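You operate a simulated robot arm through the tools that you are given. There is no shell and no other tool.

You run a simulated robot arm. Do the job below in one go: nothing can be reset, and whatever is moved stays where it is left.

JOB
Run the grey tin's tea through the bar grid marked MAGNET into the blue pail.
Fine: brush the filings off the grid first, then set the grid on the funnel; brush and tin back. Set down upright: red brush, grey tin. What is to be rubbed or washed off counts as gone when no trace of it is left.

It is judged by the outcome, as a careful person would: the job done as asked, and still so three seconds after it is handed in. It fails if anything else is knocked over, pushed out of place, dropped, spilled or broken.

ROBOT AND FRAMES
A 6-joint arm with a two-finger gripper, fixed in place. Base frame: the origin is on the floor under the middle of its stand, x ahead of it, y to its left, z up; the work surface is at about z = 850. Readings come in mm, degrees, newtons and seconds.
It reaches about 1572 mm from its shoulder. Its first joint turns from -166.0 to 166.0 degrees. Payload 2.45 kg.
The tool frame sits at the grasp point between the pads (the TCP): z along the fingers, y along the line on which they close. The tips reach 20 mm beyond it. The gripper opens to 140 mm; its body begins 168 mm behind the TCP.
Orientation is that of the tool frame in the base frame, as a unit quaternion [x, y, z, w]. With the fingers straight down and closing along the base's y, the tool's x points along the base's -x, its y along +y and its z along -z.

CONTROLS
- The arm moves only by the tool jog_arm. Its argument "steps" is a list of rows, each a list of 7 numbers: the shift along the tool's x, y, z in mm, then the turn, a rotation vector about the tool's x, y, z in degrees, then the finger opening in mm, from 0 to 140. In form: [[tx, ty, tz, rx, ry, rz, jaw], ...]. A call has 1 to 20 rows; each row shifts and turns the commanded pose from where the row before left it, along the tool's axes as they then stand. A row lasts 0.2 s, in which the tool goes at most 50 mm and 8.6 degrees; a call with a longer step from one row to the next is refused whole, and so is a gripper value outside its range. Where a pose cannot be reached the arm comes as near as it can. A force on the tool above 40 N (or 10 N above the force at the start of the call, whichever is more), or a blocked arm, ends the call early, and 0.2 s more pass. Each finger travels about 45 mm/s and halts on what it meets, pressing with about 41 N; the grip force reading is that of the motor and also rises with nothing between the fingers. The clock runs only during rows and for 0.2 s after the last one: add rows that do not move to give the fingers time. It gives the time, the measured TCP pose, the force on the tool (base axes), the opening and the grip force at its end, in the units of the frame above (readings bear some noise), with the torque about the TCP (base axes, N m) and any sound that the robot's microphone picked up, and new pictures: "show" is both (left out), scene, wrist or none.
- Cameras (640 x 400 px; columns grow to the right, rows downward): "scene" is fixed at [50, 508.1, 1719]; the picture's right is [-0.53, -0.85, 0.00], its down [-0.54, 0.34, -0.77] and it looks along [0.65, -0.41, -0.64] (base axes); focal length 371 px, centre (320, 200). "wrist" rides on the gripper at [78, 11, -209] in the tool frame; the picture's right is [-0.14, 0.99, 0.00], its down [-0.92, -0.13, -0.37] and it looks along [-0.36, -0.05, 0.93] (tool axes); focal length 280 px, centre (320, 200). There is no depth. A picture from a camera that has moved, and an enlarged one, comes with that camera's place and axes in the base frame and with its lens. The place of the scene camera against the robot may be out by one fixed shift of up to 25 mm in any direction.
- inspect(camera, box): a new picture of the part [left, top, right, bottom] of that camera's present view, enlarged. The clock stands still meanwhile.
- job_done(): hands the job in; it is judged then, once.

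Nothing tells you positions but the pictures and the camera data. Unless the task says otherwise, let go and move clear before handing in.

The tools are called as a command line: name --pt "numbers of a row" for each row, then --argument value for the rest, lists and objects as JSON in quotes. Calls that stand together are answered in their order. jog_arm: Moves the arm, as the interface text tells. Its arguments: {"type":"object","properties":{"steps":{"type":"array"},"show":{"type":"string","enum":["both","scene","wrist","none"]}},"required":["steps"]} The other tools are called the same way: inspect (camera, box) takes an enlarged picture of a part of a camera's view; job_done () hands the job in.

At the start:

```text
clock: 0.0
tcp_pos: [702.6, 235.0, 1285.2]
orientation: [0.0, 1.0, 0.0, 0.0]
ft_force: [-0.5, 0.5, -0.6]
wrist_torque: [0.01, 0.03, -0.03]
width: 139.7
gripper_force: 0.0
```

scene: 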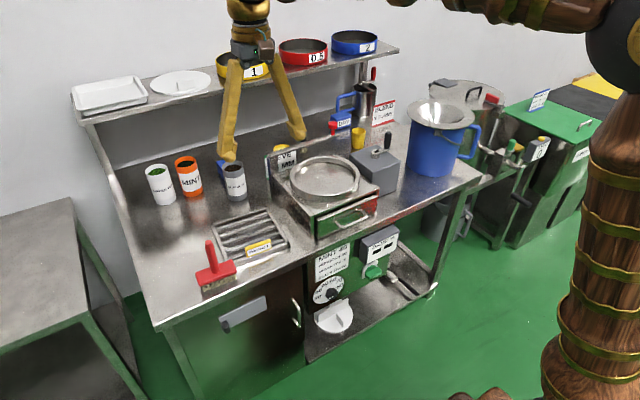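
wrist: 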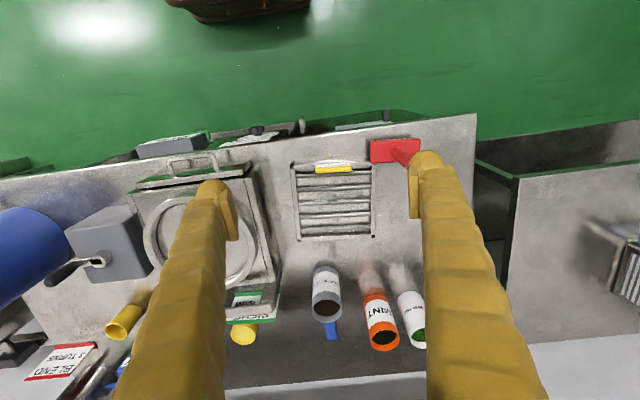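

I see a bench with a bar grid, a red brush, three tins (white, orange, grey), and a blue pail with a funnel on top. I'll take enlarged pictures first to locate them.

inspect --camera "scene" --box '[180, 190, 310, 300]'

inspect --camera "scene" --box '[380, 80, 500, 190]'

inspect --camera "scene" --box '[130, 130, 260, 220]'

inspect --camera "wrist" --box '[270, 120, 450, 360]'

inspect --camera "scene" --box '[260, 70, 420, 220]'

```text
3.64 times, centred on (245, 245) of scene
camera zoom: at [50.0, 508.1, 1719.0], right [-0.53, -0.85, 0.0], down [-0.54, 0.34, -0.77], along [0.65, -0.41, -0.64], focal length 1348 px, centre (593, 36)
```

zoom: 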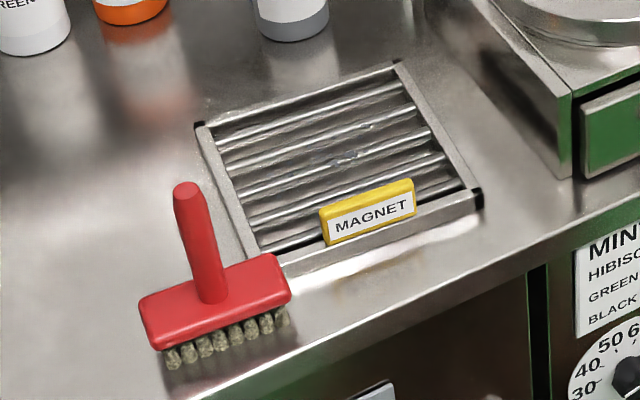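

```text
3.64 times, centred on (440, 135) of scene
camera zoom: at [50.0, 508.1, 1719.0], right [-0.53, -0.85, 0.0], down [-0.54, 0.34, -0.77], along [0.65, -0.41, -0.64], focal length 1348 px, centre (-116, 436)
```

zoom: 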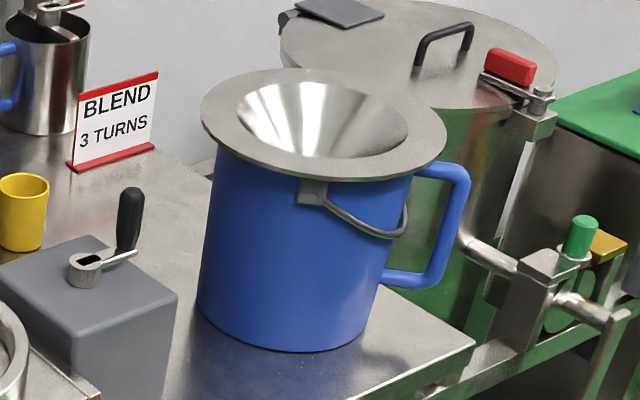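

```text
4.44 times, centred on (195, 175) of scene
camera zoom: at [50.0, 508.1, 1719.0], right [-0.53, -0.85, 0.0], down [-0.54, 0.34, -0.77], along [0.65, -0.41, -0.64], focal length 1647 px, centre (876, 311)
```

zoom: 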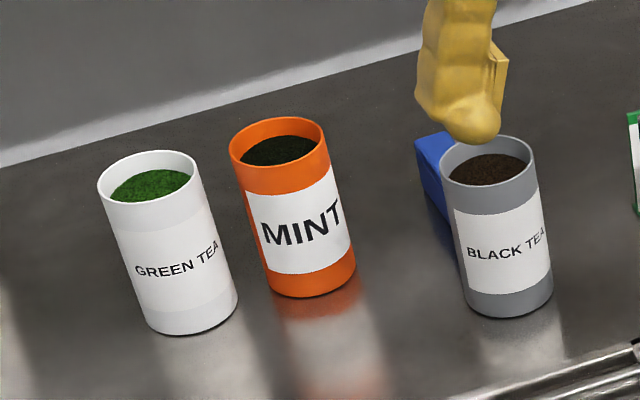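

```text
1.67 times, centred on (360, 240) of wrist
camera zoom: at [623.8, 245.7, 1493.6], right [0.14, 0.99, 0.0], down [0.92, -0.13, 0.37], along [0.36, -0.05, -0.93], focal length 467 px, centre (253, 133)
```

zoom: 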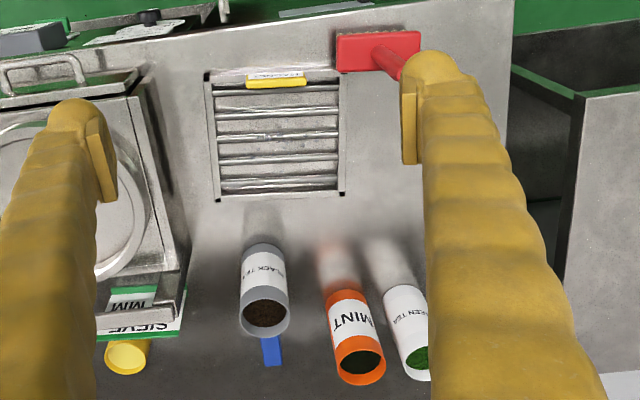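

```text
2.67 times, centred on (340, 145) of scene
camera zoom: at [50.0, 508.1, 1719.0], right [-0.53, -0.85, 0.0], down [-0.54, 0.34, -0.77], along [0.65, -0.41, -0.64], focal length 988 px, centre (267, 347)
```

zoom: 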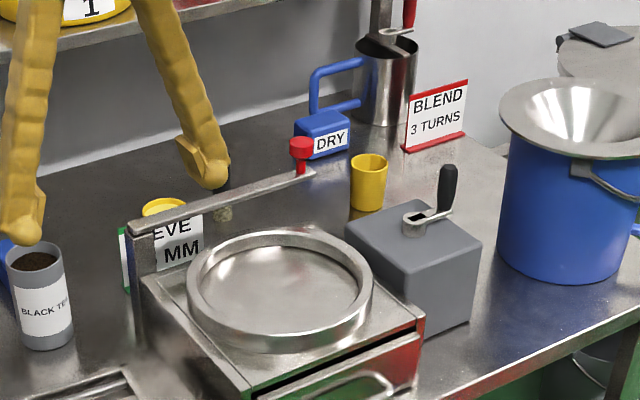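

The grid looks about 200 mm square, with its center near (880, 243). The funnel is on the pail near (880, -555) with its rim around z 1080. I'll move lower over the grid and brush to see the filings and measure.

jog_arm --pt "-16 0 30 0 0 0 140" --pt "-16 0 30 0 0 0 140" --pt "-16 0 30 0 0 0 140" --pt "-16 0 30 0 0 0 140" --pt "-16 0 30 0 0 0 140" --pt "-16 0 30 0 0 0 140" --pt "0 0 0 0 0 0 140"

```text
clock: 1.6
tcp_pos: [797.9, 234.8, 1105.0]
orientation: [0.0, 1.0, 0.0, -0.001]
ft_force: [0.5, 0.1, -0.4]
wrist_torque: [-0.03, 0.02, -0.01]
width: 140.1
gripper_force: 0.1
camera wrist: at [719.0, 244.6, 1313.1], right [0.14, 0.99, 0.0], down [0.92, -0.13, 0.37], along [0.36, -0.05, -0.93], focal length 280 px, centre (320, 200)
```

scene: 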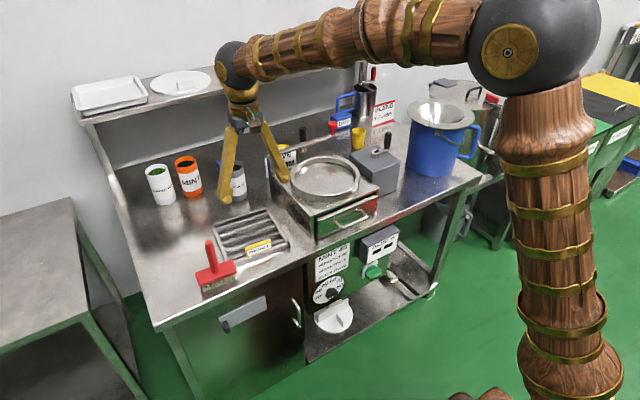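
wrist: 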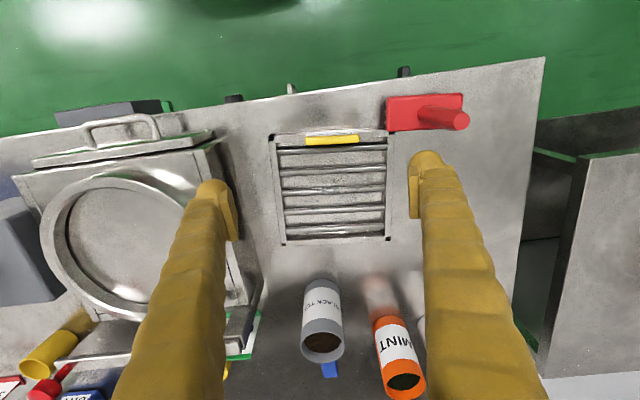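

inspect --camera "wrist" --box '[260, 80, 480, 250]'

inspect --camera "wrist" --box '[265, 125, 395, 250]'

inspect --camera "scene" --box '[190, 200, 300, 300]'

```text
2.35 times, centred on (370, 165) of wrist
camera zoom: at [719.0, 244.6, 1313.1], right [0.14, 0.99, 0.0], down [0.92, -0.13, 0.37], along [0.36, -0.05, -0.93], focal length 660 px, centre (202, 282)
```

zoom: 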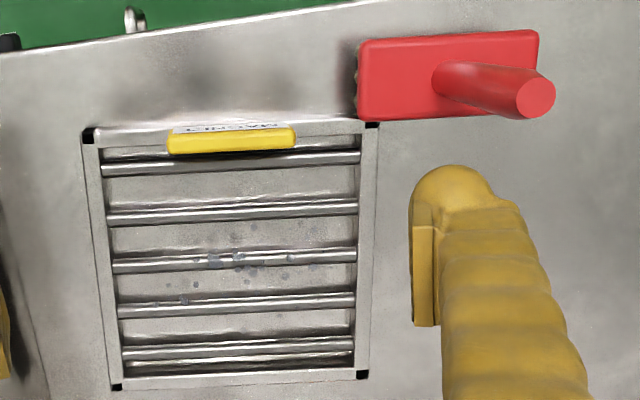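

```text
3.20 times, centred on (330, 188) of wrist
camera zoom: at [719.0, 244.6, 1313.1], right [0.14, 0.99, 0.0], down [0.92, -0.13, 0.37], along [0.36, -0.05, -0.93], focal length 897 px, centre (288, 240)
```

zoom: 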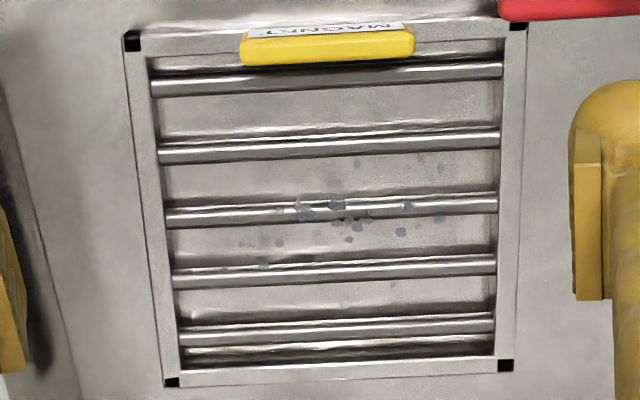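

```text
4.00 times, centred on (245, 250) of scene
camera zoom: at [50.0, 508.1, 1719.0], right [-0.53, -0.85, 0.0], down [-0.54, 0.34, -0.77], along [0.65, -0.41, -0.64], focal length 1482 px, centre (620, 0)
```

zoom: 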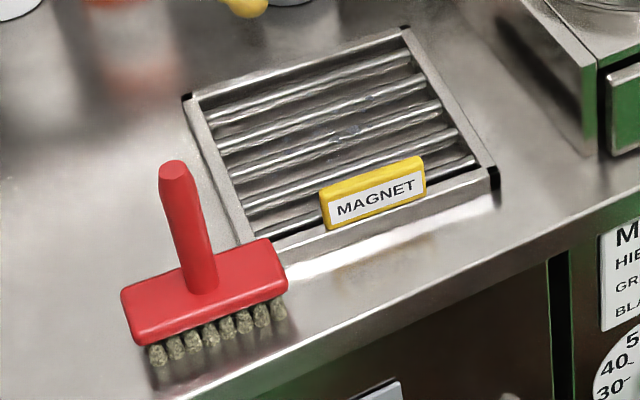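

The filings show as blue-grey spots around the middle of the grid, and the brush has an upright handle at the front left. I'll shift over the brush for a second view to get heights.

jog_arm --pt "9.5 36 -5 0 0 0 140" --pt "9.5 36 -5 0 0 0 140" --pt "9.5 36 -5 0 0 0 140" --pt "9.5 36 -5 0 0 0 140" --pt "0 0 0 0 0 0 140" --show "wrist"

inspect --camera "wrist" --box '[200, 100, 430, 250]'

```text
clock: 2.8
tcp_pos: [760.9, 379.5, 1123.6]
orientation: [0.001, 1.0, 0.0, 0.0]
ft_force: [-0.1, 0.0, 0.8]
wrist_torque: [0.0, -0.03, 0.04]
width: 139.9
gripper_force: 0.1
camera wrist: at [683.1, 390.2, 1332.7], right [0.14, 0.99, 0.0], down [0.92, -0.13, 0.37], along [0.37, -0.05, -0.93], focal length 280 px, centre (320, 200)
```

wrist: 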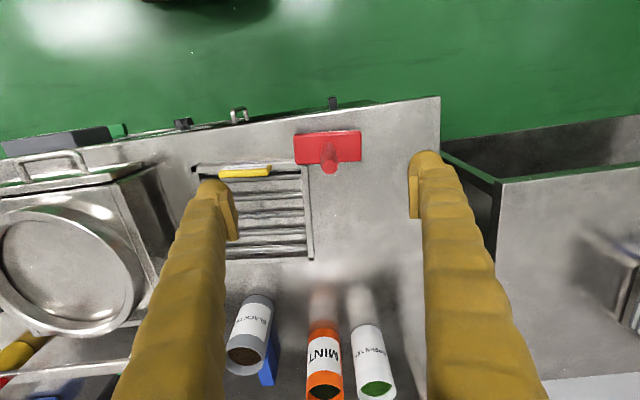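

```text
2.67 times, centred on (315, 175) of wrist
camera zoom: at [683.1, 390.2, 1332.7], right [0.14, 0.99, 0.0], down [0.92, -0.13, 0.37], along [0.37, -0.05, -0.93], focal length 748 px, centre (333, 267)
```

zoom: 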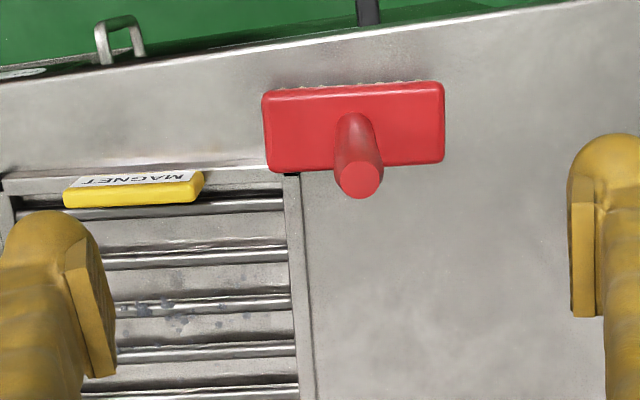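

The brush stands upright at about (771, 390), its handle top at z≈1005, and its long side is parallel to the grid's bars. The grid's frame top is near z≈867. Next I'll come down on the brush handle.

jog_arm --pt "-10 11 0 0 0 0 90" --pt "0 0 40 0 0 0 80" --pt "0 0 40 0 0 0 80" --pt "0 0 20 0 0 0 80" --pt "0 0 0 0 0 0 80"

inspect --camera "wrist" --box '[200, 80, 440, 230]'

inspect --camera "scene" --box '[150, 170, 310, 310]'

```text
clock: 4.0
tcp_pos: [768.0, 390.7, 1024.7]
orientation: [0.001, 1.0, 0.0, 0.0]
ft_force: [-0.5, -0.1, 0.2]
wrist_torque: [-0.04, -0.02, 0.01]
width: 79.8
gripper_force: 0.0
camera wrist: at [690.9, 400.6, 1233.2], right [0.14, 0.99, 0.0], down [0.92, -0.13, 0.37], along [0.37, -0.05, -0.93], focal length 280 px, centre (320, 200)
```

scene: 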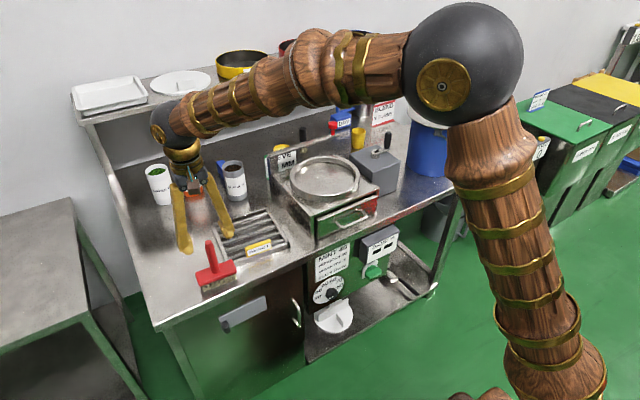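
wrist: 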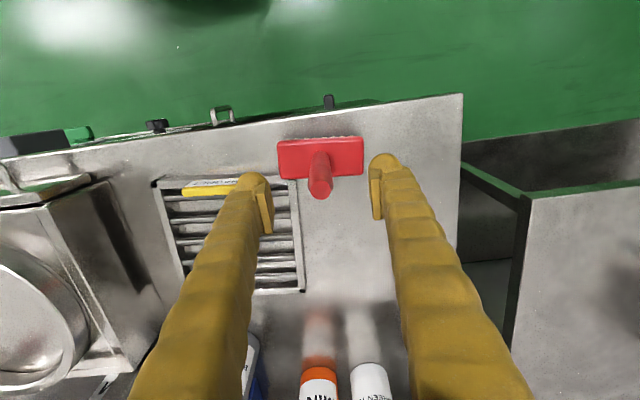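

```text
2.67 times, centred on (320, 155) of wrist
camera zoom: at [690.9, 400.6, 1233.2], right [0.14, 0.99, 0.0], down [0.92, -0.13, 0.37], along [0.37, -0.05, -0.93], focal length 748 px, centre (320, 320)
```

zoom: 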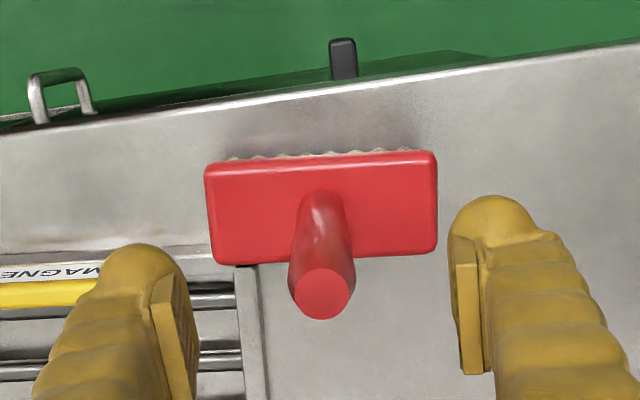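

```text
2.86 times, centred on (230, 240) of scene
camera zoom: at [50.0, 508.1, 1719.0], right [-0.53, -0.85, 0.0], down [-0.54, 0.34, -0.77], along [0.65, -0.41, -0.64], focal length 1059 px, centre (577, 86)
```

zoom: 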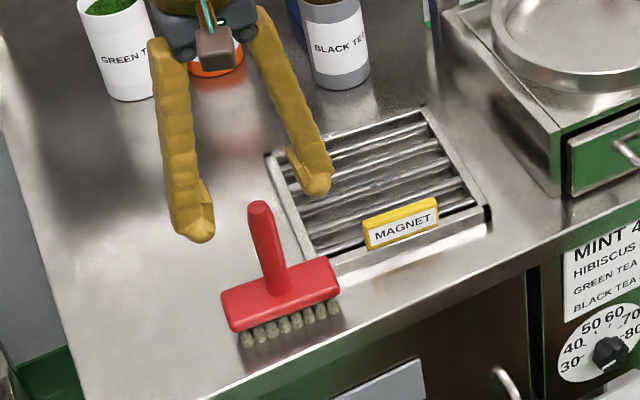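

The handle top lies at (771.5, 390), lined up with the fingers. Going down and closing on the handle.

jog_arm --pt "-3 -0.5 30 0 0 0 80" --pt "0 0 30 0 0 0 80" --pt "0 0 14 0 0 0 80" --pt "0 0 0 0 0 0 40" --pt "0 0 0 0 0 0 10" --pt "0 0 0 0 0 0 10" --pt "0 0 0 0 0 0 10" --pt "0 0 0 0 0 0 10"

inspect --camera "scene" --box '[150, 170, 310, 310]'

```text
clock: 5.8
tcp_pos: [773.4, 390.0, 950.8]
orientation: [0.001, 1.0, 0.0, -0.001]
ft_force: [-0.8, -0.2, -0.1]
wrist_torque: [-0.03, -0.01, 0.03]
width: 22.2
gripper_force: 36.5
camera wrist: at [695.2, 400.3, 1158.5], right [0.14, 0.99, 0.0], down [0.92, -0.13, 0.37], along [0.36, -0.05, -0.93], focal length 280 px, centre (320, 200)
```

scene: 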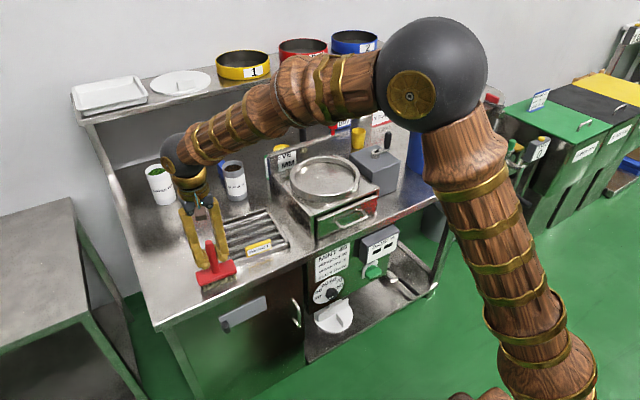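
wrist: 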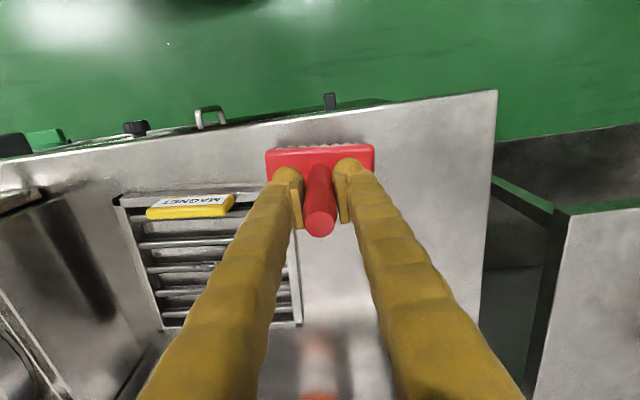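

```text
2.86 times, centred on (230, 240) of scene
camera zoom: at [50.0, 508.1, 1719.0], right [-0.53, -0.85, 0.0], down [-0.54, 0.34, -0.77], along [0.65, -0.41, -0.64], focal length 1059 px, centre (577, 86)
```

zoom: 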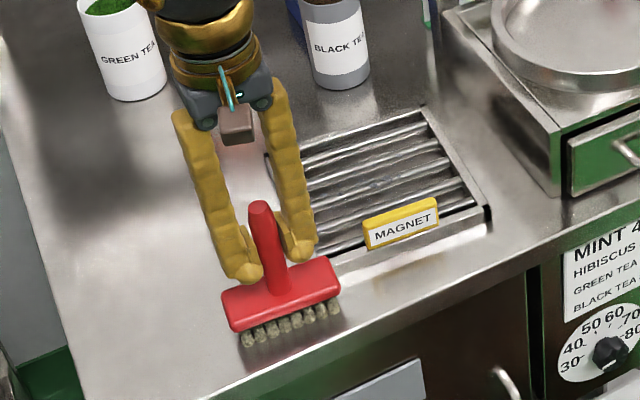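

The handle is gripped at 22 mm. I'll lift the brush clear and carry it above the middle of the grid.

jog_arm --pt "0 0 -25 0 0 0 10" --pt "0 0 -30 0 0 0 10" --pt "0 0 -30 0 0 0 10" --pt "-22 -29 0 0 0 0 10" --pt "-22 -29 0 0 0 0 10" --pt "-22 -29 0 0 0 0 10" --pt "-22 -29 0 0 0 0 10" --pt "-20 -29 0 0 0 0 10" --pt "0 0 0 0 0 0 10"

inspect --camera "scene" --box '[150, 170, 310, 310]'

inspect --camera "wrist" --box '[200, 80, 440, 250]'

```text
clock: 7.8
tcp_pos: [884.0, 245.8, 1036.2]
orientation: [0.0, 1.0, 0.0, 0.0]
ft_force: [0.1, 0.0, -1.5]
wrist_torque: [0.03, 0.02, 0.0]
width: 22.3
gripper_force: 41.0
camera wrist: at [805.1, 256.1, 1244.5], right [0.14, 0.99, 0.0], down [0.92, -0.13, 0.37], along [0.37, -0.05, -0.93], focal length 280 px, centre (320, 200)
```

scene: 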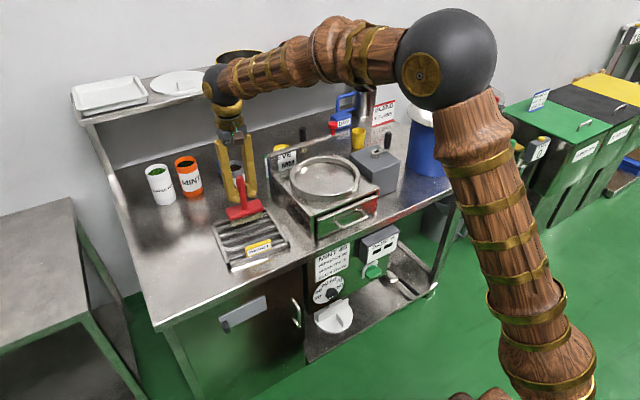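
wrist: 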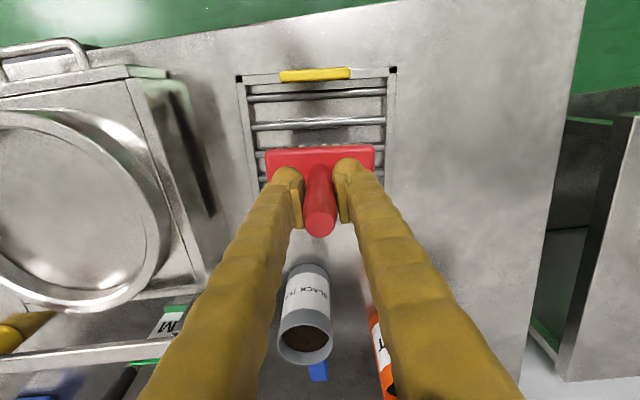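

```text
2.86 times, centred on (230, 240) of scene
camera zoom: at [50.0, 508.1, 1719.0], right [-0.53, -0.85, 0.0], down [-0.54, 0.34, -0.77], along [0.65, -0.41, -0.64], focal length 1059 px, centre (577, 86)
```

zoom: 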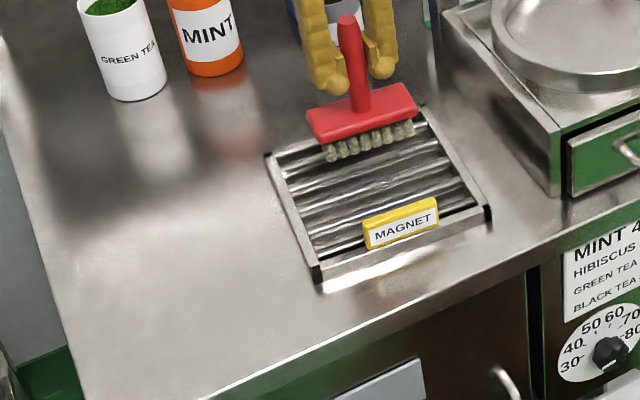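

```text
2.35 times, centred on (320, 165) of wrist
camera zoom: at [805.1, 256.1, 1244.5], right [0.14, 0.99, 0.0], down [0.92, -0.13, 0.37], along [0.37, -0.05, -0.93], focal length 660 px, centre (320, 282)
```

zoom: 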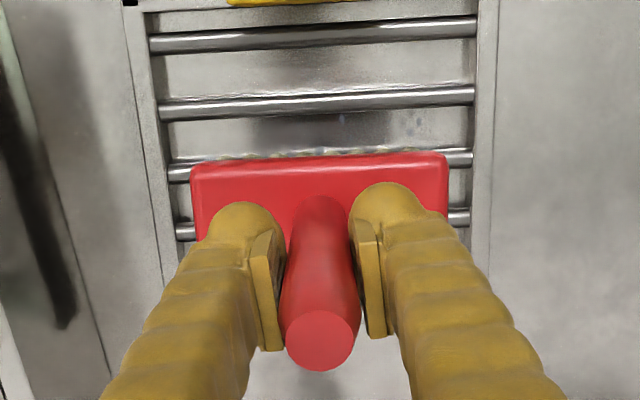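

The brush is centred over the grid with its bristles about 70 mm above. I'll lower it gently until it touches the bars.

jog_arm --pt "0 0 30 0 0 0 10" --pt "0 0 25 0 0 0 10" --pt "0 0 6 0 0 0 10" --pt "0 0 3 0 0 0 10" --pt "0 0 0 0 0 0 10"

inspect --camera "scene" --box '[190, 180, 310, 290]'

```text
clock: 9.0
tcp_pos: [881.0, 244.8, 972.0]
orientation: [0.0, 1.0, 0.0, 0.0]
ft_force: [-0.6, 0.4, -1.2]
wrist_torque: [-0.01, -0.04, -0.04]
width: 22.3
gripper_force: 41.4
camera wrist: at [802.6, 255.5, 1180.4], right [0.14, 0.99, 0.0], down [0.92, -0.13, 0.37], along [0.36, -0.05, -0.93], focal length 280 px, centre (320, 200)
```

scene: 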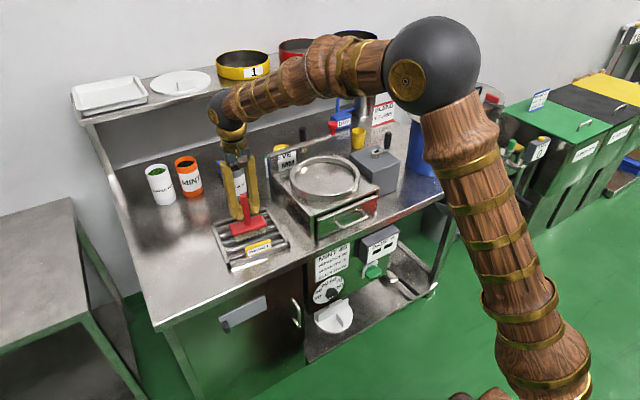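
wrist: 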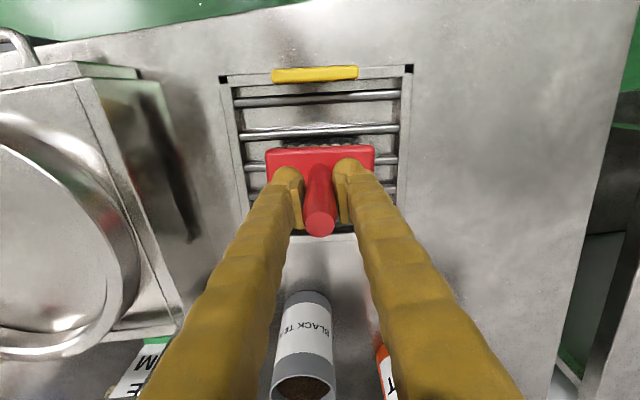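

```text
3.64 times, centred on (250, 235) of scene
camera zoom: at [50.0, 508.1, 1719.0], right [-0.53, -0.85, 0.0], down [-0.54, 0.34, -0.77], along [0.65, -0.41, -0.64], focal length 1348 px, centre (574, 73)
```

zoom: 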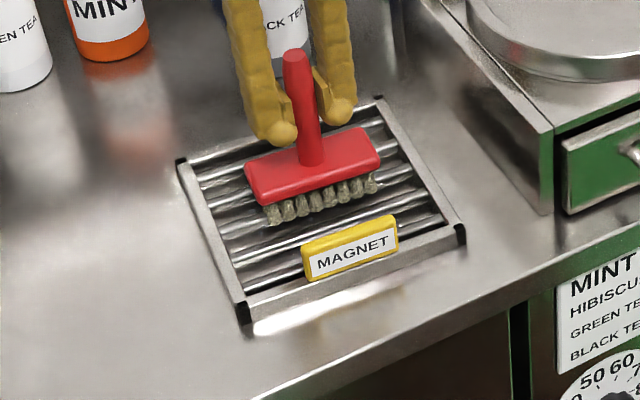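

Not touching yet, with no contact force. Continuing down in small steps.

jog_arm --pt "0 0 2 0 0 0 10" --pt "0 0 2 0 0 0 10" --pt "0 0 0 0 0 0 10" --show "none"

```text
clock: 9.8
tcp_pos: [881.4, 245.6, 967.8]
orientation: [0.001, 1.0, 0.0, 0.0]
ft_force: [0.6, 0.1, 1.0]
wrist_torque: [-0.02, 0.02, 0.04]
width: 22.4
gripper_force: 41.3
```

jog_arm --pt "0 0 1.5 0 0 0 10" --pt "0 0 1.5 0 0 0 10" --pt "0 0 0 0 0 0 10" --show "none"

```text
clock: 10.7
tcp_pos: [882.0, 245.9, 967.6]
orientation: [0.0, 1.0, 0.0, 0.002]
ft_force: [-2.1, 1.6, 7.5]
wrist_torque: [-0.02, 0.1, 0.03]
width: 22.4
gripper_force: 40.5
stopped in row 3: the force on the tool passed its limit at 41 N (the readings are from after the stop); the commanded pose is now the measured one
```

Contact came at about z 967.6 with a light 7 N press. I'll start with short strokes along and across the bars, watching the force.

jog_arm --pt "1 8 0 0 0 0 10" --pt "-0.8 8 0 0 0 0 10" --pt "-0.8 8 0 0 0 0 10" --pt "0.8 -8 0 0 0 0 10" --pt "0.8 -8 0 0 0 0 10" --pt "0.8 -8 0 0 0 0 10" --pt "0 0 0 0 0 0 10"

inspect --camera "scene" --box '[190, 180, 310, 290]'

```text
clock: 12.3
tcp_pos: [879.5, 244.5, 968.2]
orientation: [0.0, 1.0, 0.0, 0.0]
ft_force: [0.4, 0.1, 6.5]
wrist_torque: [-0.03, -0.07, 0.06]
width: 22.0
gripper_force: 41.0
camera wrist: at [800.6, 254.7, 1176.1], right [0.14, 0.99, 0.0], down [0.92, -0.13, 0.37], along [0.37, -0.05, -0.93], focal length 280 px, centre (320, 200)
```

scene: 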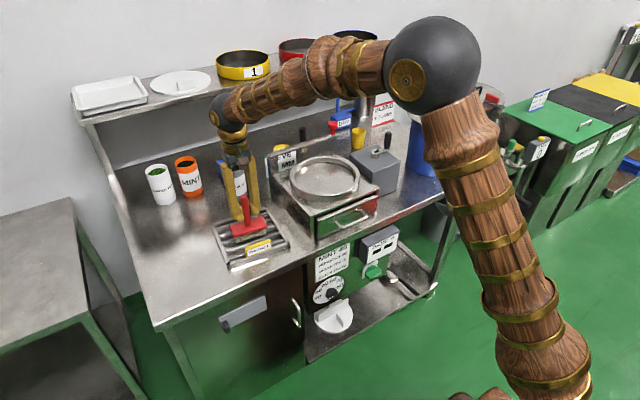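
wrist: 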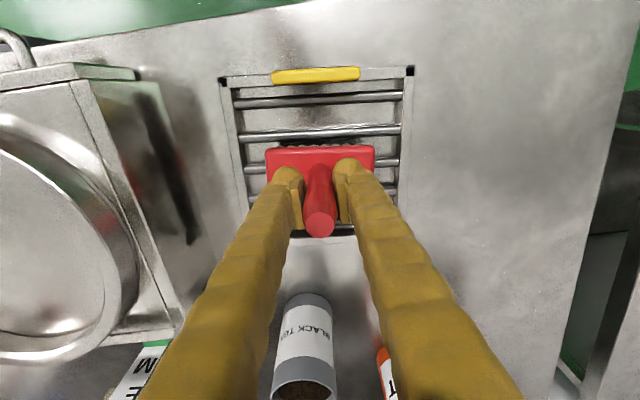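

```text
3.64 times, centred on (250, 235) of scene
camera zoom: at [50.0, 508.1, 1719.0], right [-0.53, -0.85, 0.0], down [-0.54, 0.34, -0.77], along [0.65, -0.41, -0.64], focal length 1348 px, centre (574, 73)
```

zoom: 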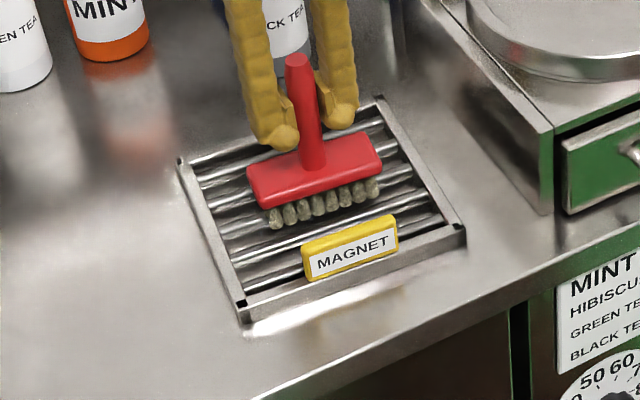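

The strokes work at 6.5 N with no disturbance. Now I'll run wider passes over the front half of the grid.

jog_arm --pt "-0.82 8.63 0 0 0 0 10" --pt "-0.82 8.63 0 0 0 0 10" --pt "-0.82 8.63 0 0 0 0 10" --pt "10.15 0.87 0 0 0 0 10" --pt "10.15 0.87 0 0 0 0 10" --pt "10.15 0.87 0 0 0 0 10" --pt "10.15 0.87 0 0 0 0 10" --pt "10.15 0.87 0 0 0 0 10" --pt "1.03 -10.75 0 0 0 0 10" --pt "1.03 -10.75 0 0 0 0 10" --pt "1.03 -10.75 0 0 0 0 10" --pt "1.03 -10.75 0 0 0 0 10" --pt "1.03 -10.75 0 0 0 0 10" --pt "0 0 0 0 0 0 10"

inspect --camera "scene" --box '[190, 180, 310, 290]'

inspect --camera "wrist" --box '[200, 40, 440, 250]'

```text
clock: 15.3
tcp_pos: [825.2, 221.8, 968.0]
orientation: [0.0, 1.0, 0.0, 0.001]
ft_force: [1.8, 8.1, 23.6]
wrist_torque: [0.1, -0.07, 0.07]
width: 21.9
gripper_force: 41.2
camera wrist: at [747.0, 231.9, 1175.7], right [0.14, 0.99, 0.0], down [0.92, -0.13, 0.37], along [0.37, -0.05, -0.93], focal length 280 px, centre (320, 200)
```

scene: 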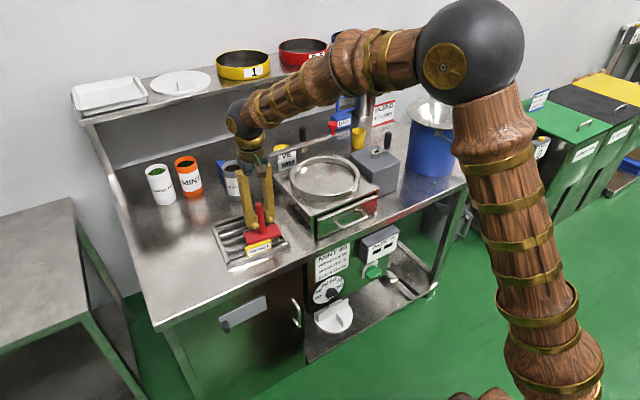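
wrist: 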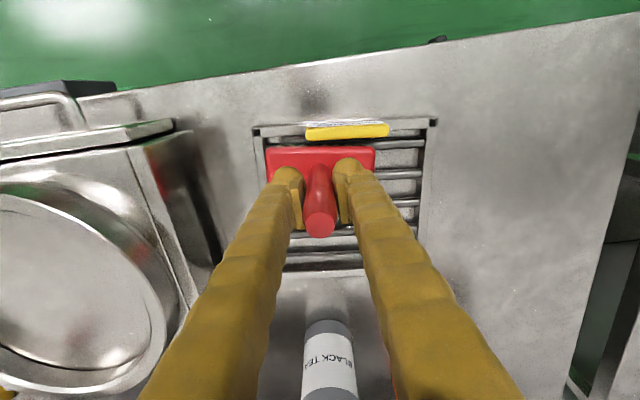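

```text
3.64 times, centred on (250, 235) of scene
camera zoom: at [50.0, 508.1, 1719.0], right [-0.53, -0.85, 0.0], down [-0.54, 0.34, -0.77], along [0.65, -0.41, -0.64], focal length 1348 px, centre (574, 73)
```

zoom: 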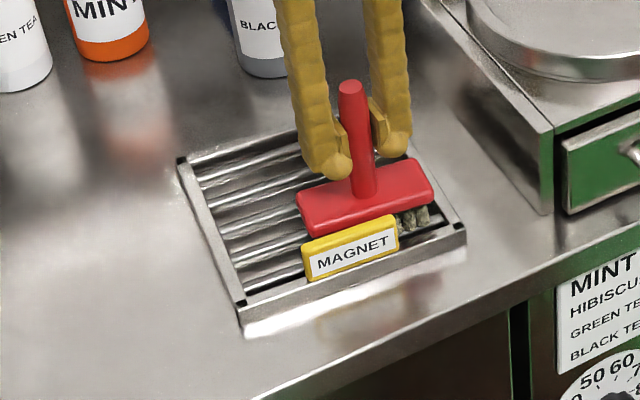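

```text
1.90 times, centred on (320, 145) of wrist
camera zoom: at [747.0, 231.9, 1175.7], right [0.14, 0.99, 0.0], down [0.92, -0.13, 0.37], along [0.37, -0.05, -0.93], focal length 534 px, centre (320, 305)
```

zoom: 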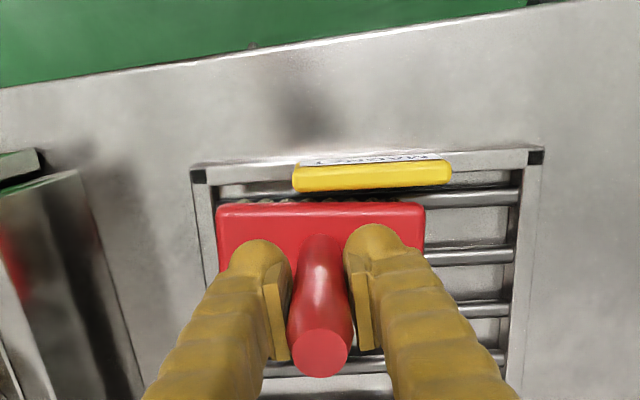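

The front half is swept and the brush is close to the frame's side rail, so I'll narrow the strokes and ease the pressure slightly. Next comes the middle of the grid.

jog_arm --pt "-0.4 4 -0.6 0 0 0 10" --pt "-10.65 -0.91 0 0 0 0 10" --pt "-10.65 -0.91 0 0 0 0 10" --pt "-10.65 -0.91 0 0 0 0 10" --pt "-0.87 9.15 0 0 0 0 10" --pt "-0.87 9.15 0 0 0 0 10" --pt "-0.87 9.15 0 0 0 0 10" --pt "-0.87 9.15 0 0 0 0 10" --pt "-0.87 9.15 0 0 0 0 10" --pt "-11.6 -1 0 0 0 0 10" --pt "-11.6 -1 0 0 0 0 10" --pt "-11.6 -1 0 0 0 0 10" --pt "0.87 -9.15 0 0 0 0 10" --pt "0.87 -9.15 0 0 0 0 10" --pt "0.87 -9.15 0 0 0 0 10" --pt "0.87 -9.15 0 0 0 0 10" --pt "0.87 -9.15 0 0 0 0 10" --pt "0 0 0 0 0 0 10"

inspect --camera "scene" --box '[190, 180, 310, 290]'

inspect --camera "wrist" --box '[200, 40, 440, 250]'

```text
clock: 19.1
tcp_pos: [892.7, 220.1, 968.4]
orientation: [0.0, 1.0, 0.0, 0.001]
ft_force: [-0.5, 0.3, -1.0]
wrist_torque: [0.01, 0.03, -0.03]
width: 21.9
gripper_force: 41.2
camera wrist: at [814.7, 230.4, 1175.9], right [0.14, 0.99, 0.0], down [0.92, -0.13, 0.37], along [0.37, -0.05, -0.93], focal length 280 px, centre (320, 200)
```

scene: 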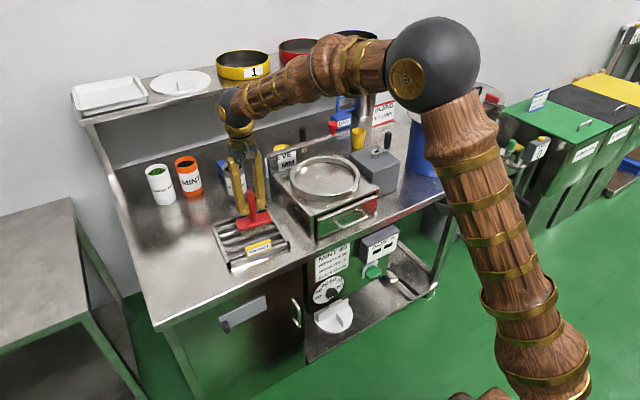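
wrist: 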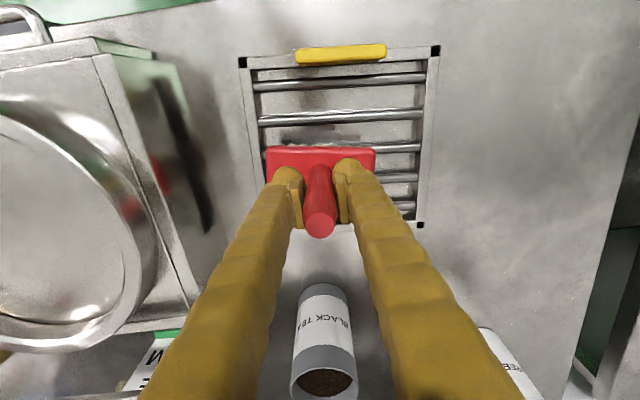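

```text
3.64 times, centred on (250, 235) of scene
camera zoom: at [50.0, 508.1, 1719.0], right [-0.53, -0.85, 0.0], down [-0.54, 0.34, -0.77], along [0.65, -0.41, -0.64], focal length 1348 px, centre (574, 73)
```

zoom: 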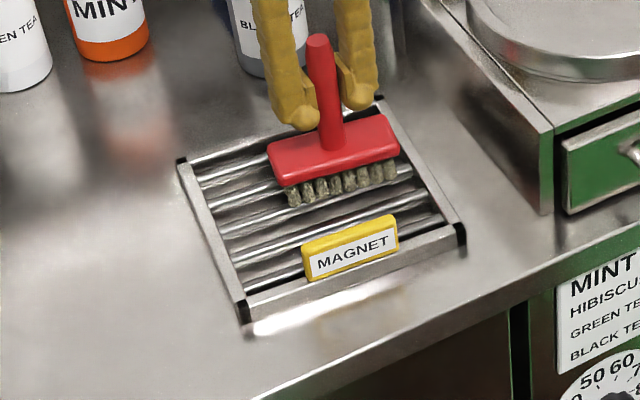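

```text
1.90 times, centred on (320, 145) of wrist
camera zoom: at [814.7, 230.4, 1175.9], right [0.14, 0.99, 0.0], down [0.92, -0.13, 0.37], along [0.37, -0.05, -0.93], focal length 534 px, centre (320, 305)
```

zoom: 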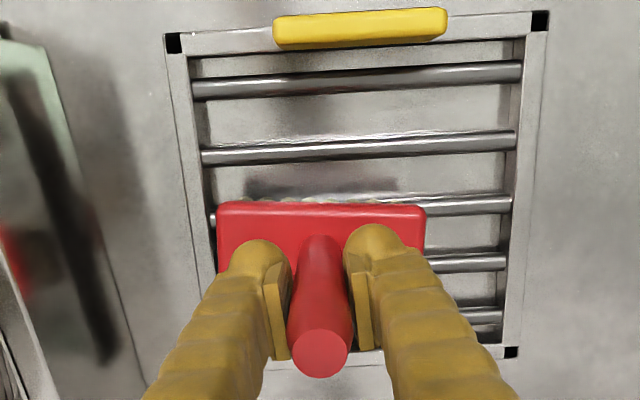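

The front area already looks clean, but the brush has lost contact (force about -1 N). I'll lower it 1 mm, then cover the middle again and move on to the back.

jog_arm --pt "0 0 0.9 0 0 0 10" --pt "-0.87 9.15 0 0 0 0 10" --pt "-0.87 9.15 0 0 0 0 10" --pt "0 0 0 0 0 0 10" --show "none"

```text
clock: 20.1
tcp_pos: [895.4, 238.3, 967.3]
orientation: [-0.001, 1.0, 0.001, 0.001]
ft_force: [-1.7, -2.5, 14.0]
wrist_torque: [-0.04, 0.03, 0.17]
width: 22.0
gripper_force: 41.0
```

jog_arm --pt "-0.87 9.3 0 0 0 0 10" --pt "-0.87 9.3 0 0 0 0 10" --pt "-0.87 9.3 0 0 0 0 10" --pt "-9.45 -0.81 0 0 0 0 10" --pt "-9.45 -0.81 0 0 0 0 10" --pt "-9.45 -0.81 0 0 0 0 10" --pt "-9.45 -0.81 0 0 0 0 10" --pt "0.87 -9.15 0 0 0 0 10" --pt "0.87 -9.15 0 0 0 0 10" --pt "0.87 -9.15 0 0 0 0 10" --pt "0.87 -9.15 0 0 0 0 10" --pt "0.87 -9.15 0 0 0 0 10" --pt "0 0 0 0 0 0 10"

inspect --camera "scene" --box '[190, 180, 310, 290]'

inspect --camera "wrist" --box '[200, 10, 440, 220]'

```text
clock: 22.9
tcp_pos: [931.5, 216.8, 967.2]
orientation: [0.0, 1.0, 0.0, 0.001]
ft_force: [0.2, 2.1, 1.9]
wrist_torque: [-0.04, -0.02, 0.01]
width: 21.8
gripper_force: 41.0
camera wrist: at [852.4, 227.0, 1175.4], right [0.14, 0.99, 0.0], down [0.92, -0.13, 0.37], along [0.37, -0.05, -0.93], focal length 280 px, centre (320, 200)
```

scene: 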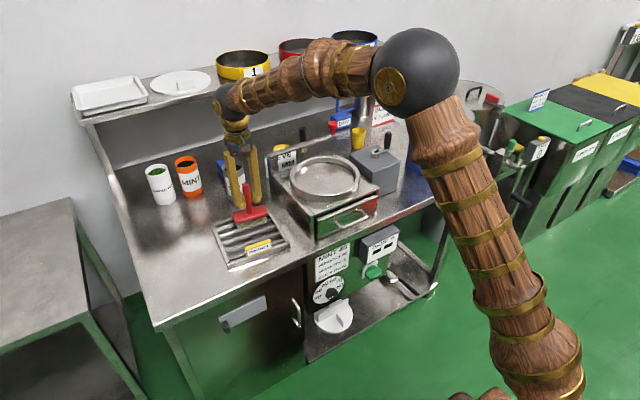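
wrist: 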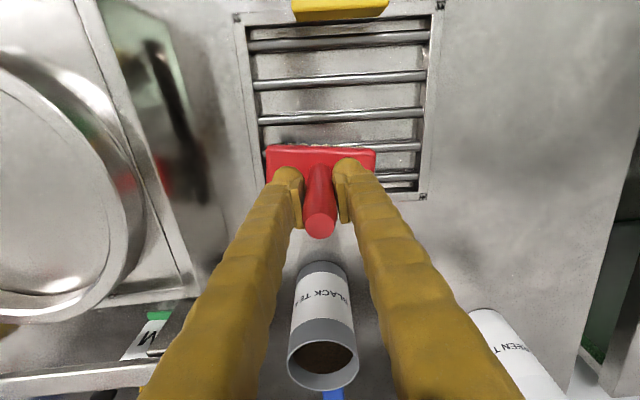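

```text
3.64 times, centred on (250, 235) of scene
camera zoom: at [50.0, 508.1, 1719.0], right [-0.53, -0.85, 0.0], down [-0.54, 0.34, -0.77], along [0.65, -0.41, -0.64], focal length 1348 px, centre (574, 73)
```

zoom: 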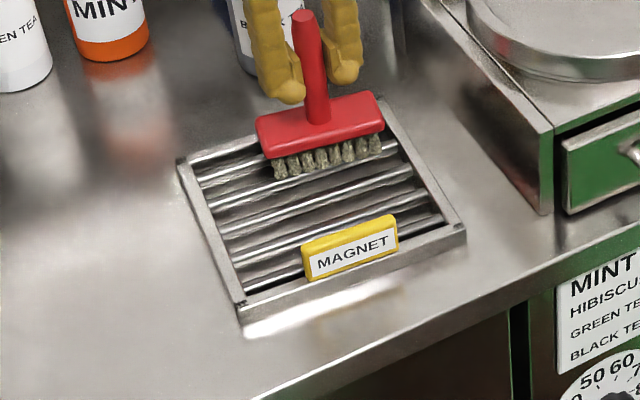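

```text
1.90 times, centred on (320, 115) of wrist
camera zoom: at [852.4, 227.0, 1175.4], right [0.14, 0.99, 0.0], down [0.92, -0.13, 0.37], along [0.37, -0.05, -0.93], focal length 534 px, centre (320, 362)
```

zoom: 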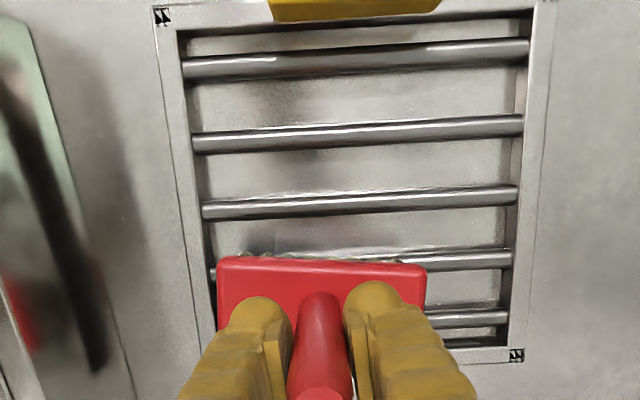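

The front bars look clean now. Contact at the back is light, so I'll press a touch more and repeat the back strokes, then lift and check.

jog_arm --pt "0 0 0.6 0 0 0 10" --pt "-0.87 9.15 0 0 0 0 10" --pt "-0.87 9.15 0 0 0 0 10" --pt "-0.87 9.15 0 0 0 0 10" --pt "-0.87 9.15 0 0 0 0 10" --pt "-0.87 9.15 0 0 0 0 10" --pt "9.9 0.85 0 0 0 0 10" --pt "9.9 0.85 0 0 0 0 10" --pt "0.87 -9.15 0 0 0 0 10" --pt "0.87 -9.15 0 0 0 0 10" --pt "0.87 -9.15 0 0 0 0 10" --pt "0.87 -9.15 0 0 0 0 10" --pt "0.87 -9.15 0 0 0 0 10" --pt "0 0 0 0 0 0 10" --show "none"

```text
clock: 25.9
tcp_pos: [912.4, 219.4, 966.8]
orientation: [0.0, 1.0, 0.0, 0.002]
ft_force: [1.6, 1.7, 12.1]
wrist_torque: [0.05, -0.11, 0.18]
width: 21.8
gripper_force: 40.9
```

jog_arm --pt "10 0.85 0 0 0 0 10" --pt "10 0.85 0 0 0 0 10" --pt "10 0.85 0 0 0 0 10" --pt "10 0.85 0 0 0 0 10" --pt "-0.87 9.15 0 0 0 0 10" --pt "-0.87 9.15 0 0 0 0 10" --pt "-0.87 9.15 0 0 0 0 10" --pt "-0.87 9.15 0 0 0 0 10" --pt "-0.87 9.15 0 0 0 0 10" --pt "11 0.95 -0.2 0 0 0 10" --pt "11 0.95 -0.2 0 0 0 10" --pt "11 0.95 0 0 0 0 10" --pt "0.87 -9.15 0 0 0 0 10" --pt "0.87 -9.15 0 0 0 0 10" --pt "0.87 -9.15 0 0 0 0 10" --pt "0.87 -9.15 0 0 0 0 10" --pt "0.87 -9.15 0 0 0 0 10" --pt "0 0 0 0 0 0 10" --show "wrist"

```text
clock: 29.7
tcp_pos: [838.8, 223.3, 965.5]
orientation: [0.0, 1.0, 0.0, 0.001]
ft_force: [1.1, 2.9, 8.6]
wrist_torque: [0.04, -0.04, 0.1]
width: 21.7
gripper_force: 41.0
camera wrist: at [759.7, 234.4, 1174.7], right [0.14, 0.99, 0.0], down [0.92, -0.13, 0.37], along [0.37, -0.05, -0.93], focal length 280 px, centre (320, 200)
```

wrist: 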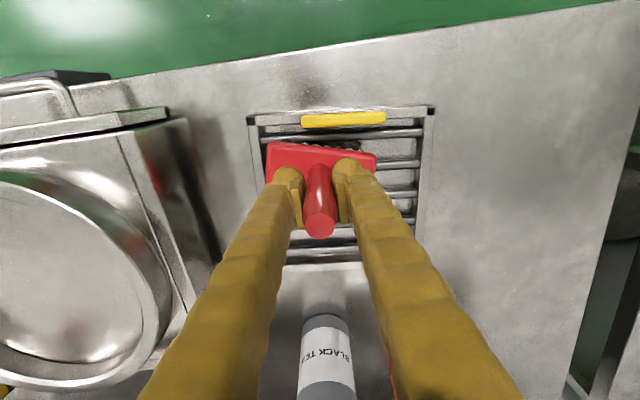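

The brush has turned slightly in the grip against the side rail. I'll lift it clear and check the grid.

jog_arm --pt "0 0 -20 0 0 0 10" --pt "0 0 -40 0 0 0 10" --pt "5 30 -30 0 0 0 10" --pt "5 35 -10 0 0 0 10" --pt "5 35 -10 0 0 0 10" --pt "5 35 0 0 0 0 10" --pt "0 0 0 0 0 0 10"

inspect --camera "scene" --box '[190, 180, 310, 290]'

inspect --camera "wrist" --box '[100, 80, 360, 280]'

```text
clock: 31.3
tcp_pos: [818.3, 359.8, 1077.0]
orientation: [0.0, 1.0, -0.001, 0.0]
ft_force: [0.8, -0.6, -0.9]
wrist_torque: [0.0, -0.02, 0.01]
width: 21.6
gripper_force: 40.5
camera wrist: at [738.8, 370.5, 1284.8], right [0.14, 0.99, 0.0], down [0.92, -0.13, 0.37], along [0.37, -0.05, -0.93], focal length 280 px, centre (320, 200)
```

scene: 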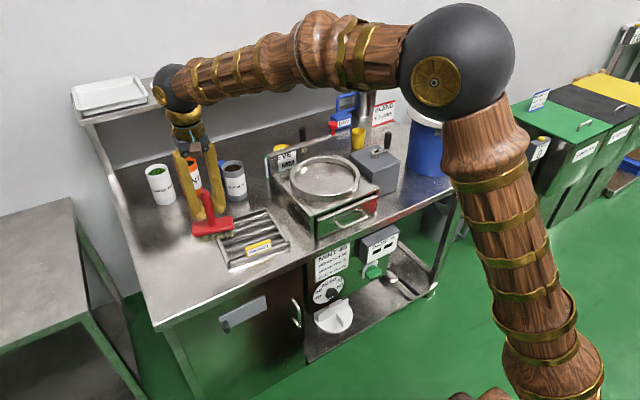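
wrist: 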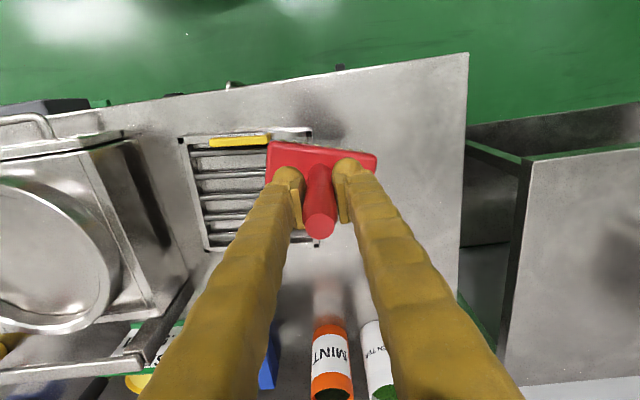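

```text
3.64 times, centred on (250, 235) of scene
camera zoom: at [50.0, 508.1, 1719.0], right [-0.53, -0.85, 0.0], down [-0.54, 0.34, -0.77], along [0.65, -0.41, -0.64], focal length 1348 px, centre (574, 73)
```

zoom: 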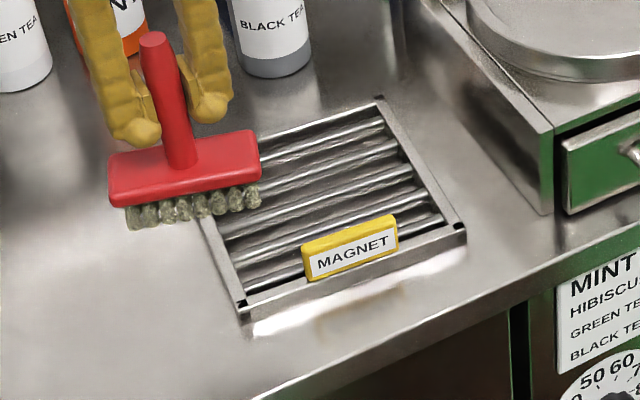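

```text
2.00 times, centred on (230, 180) of wrist
camera zoom: at [738.8, 370.5, 1284.8], right [0.14, 0.99, 0.0], down [0.92, -0.13, 0.37], along [0.37, -0.05, -0.93], focal length 561 px, centre (500, 240)
```

zoom: 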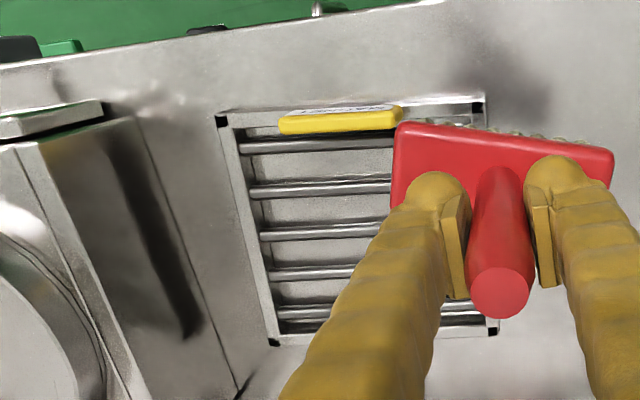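

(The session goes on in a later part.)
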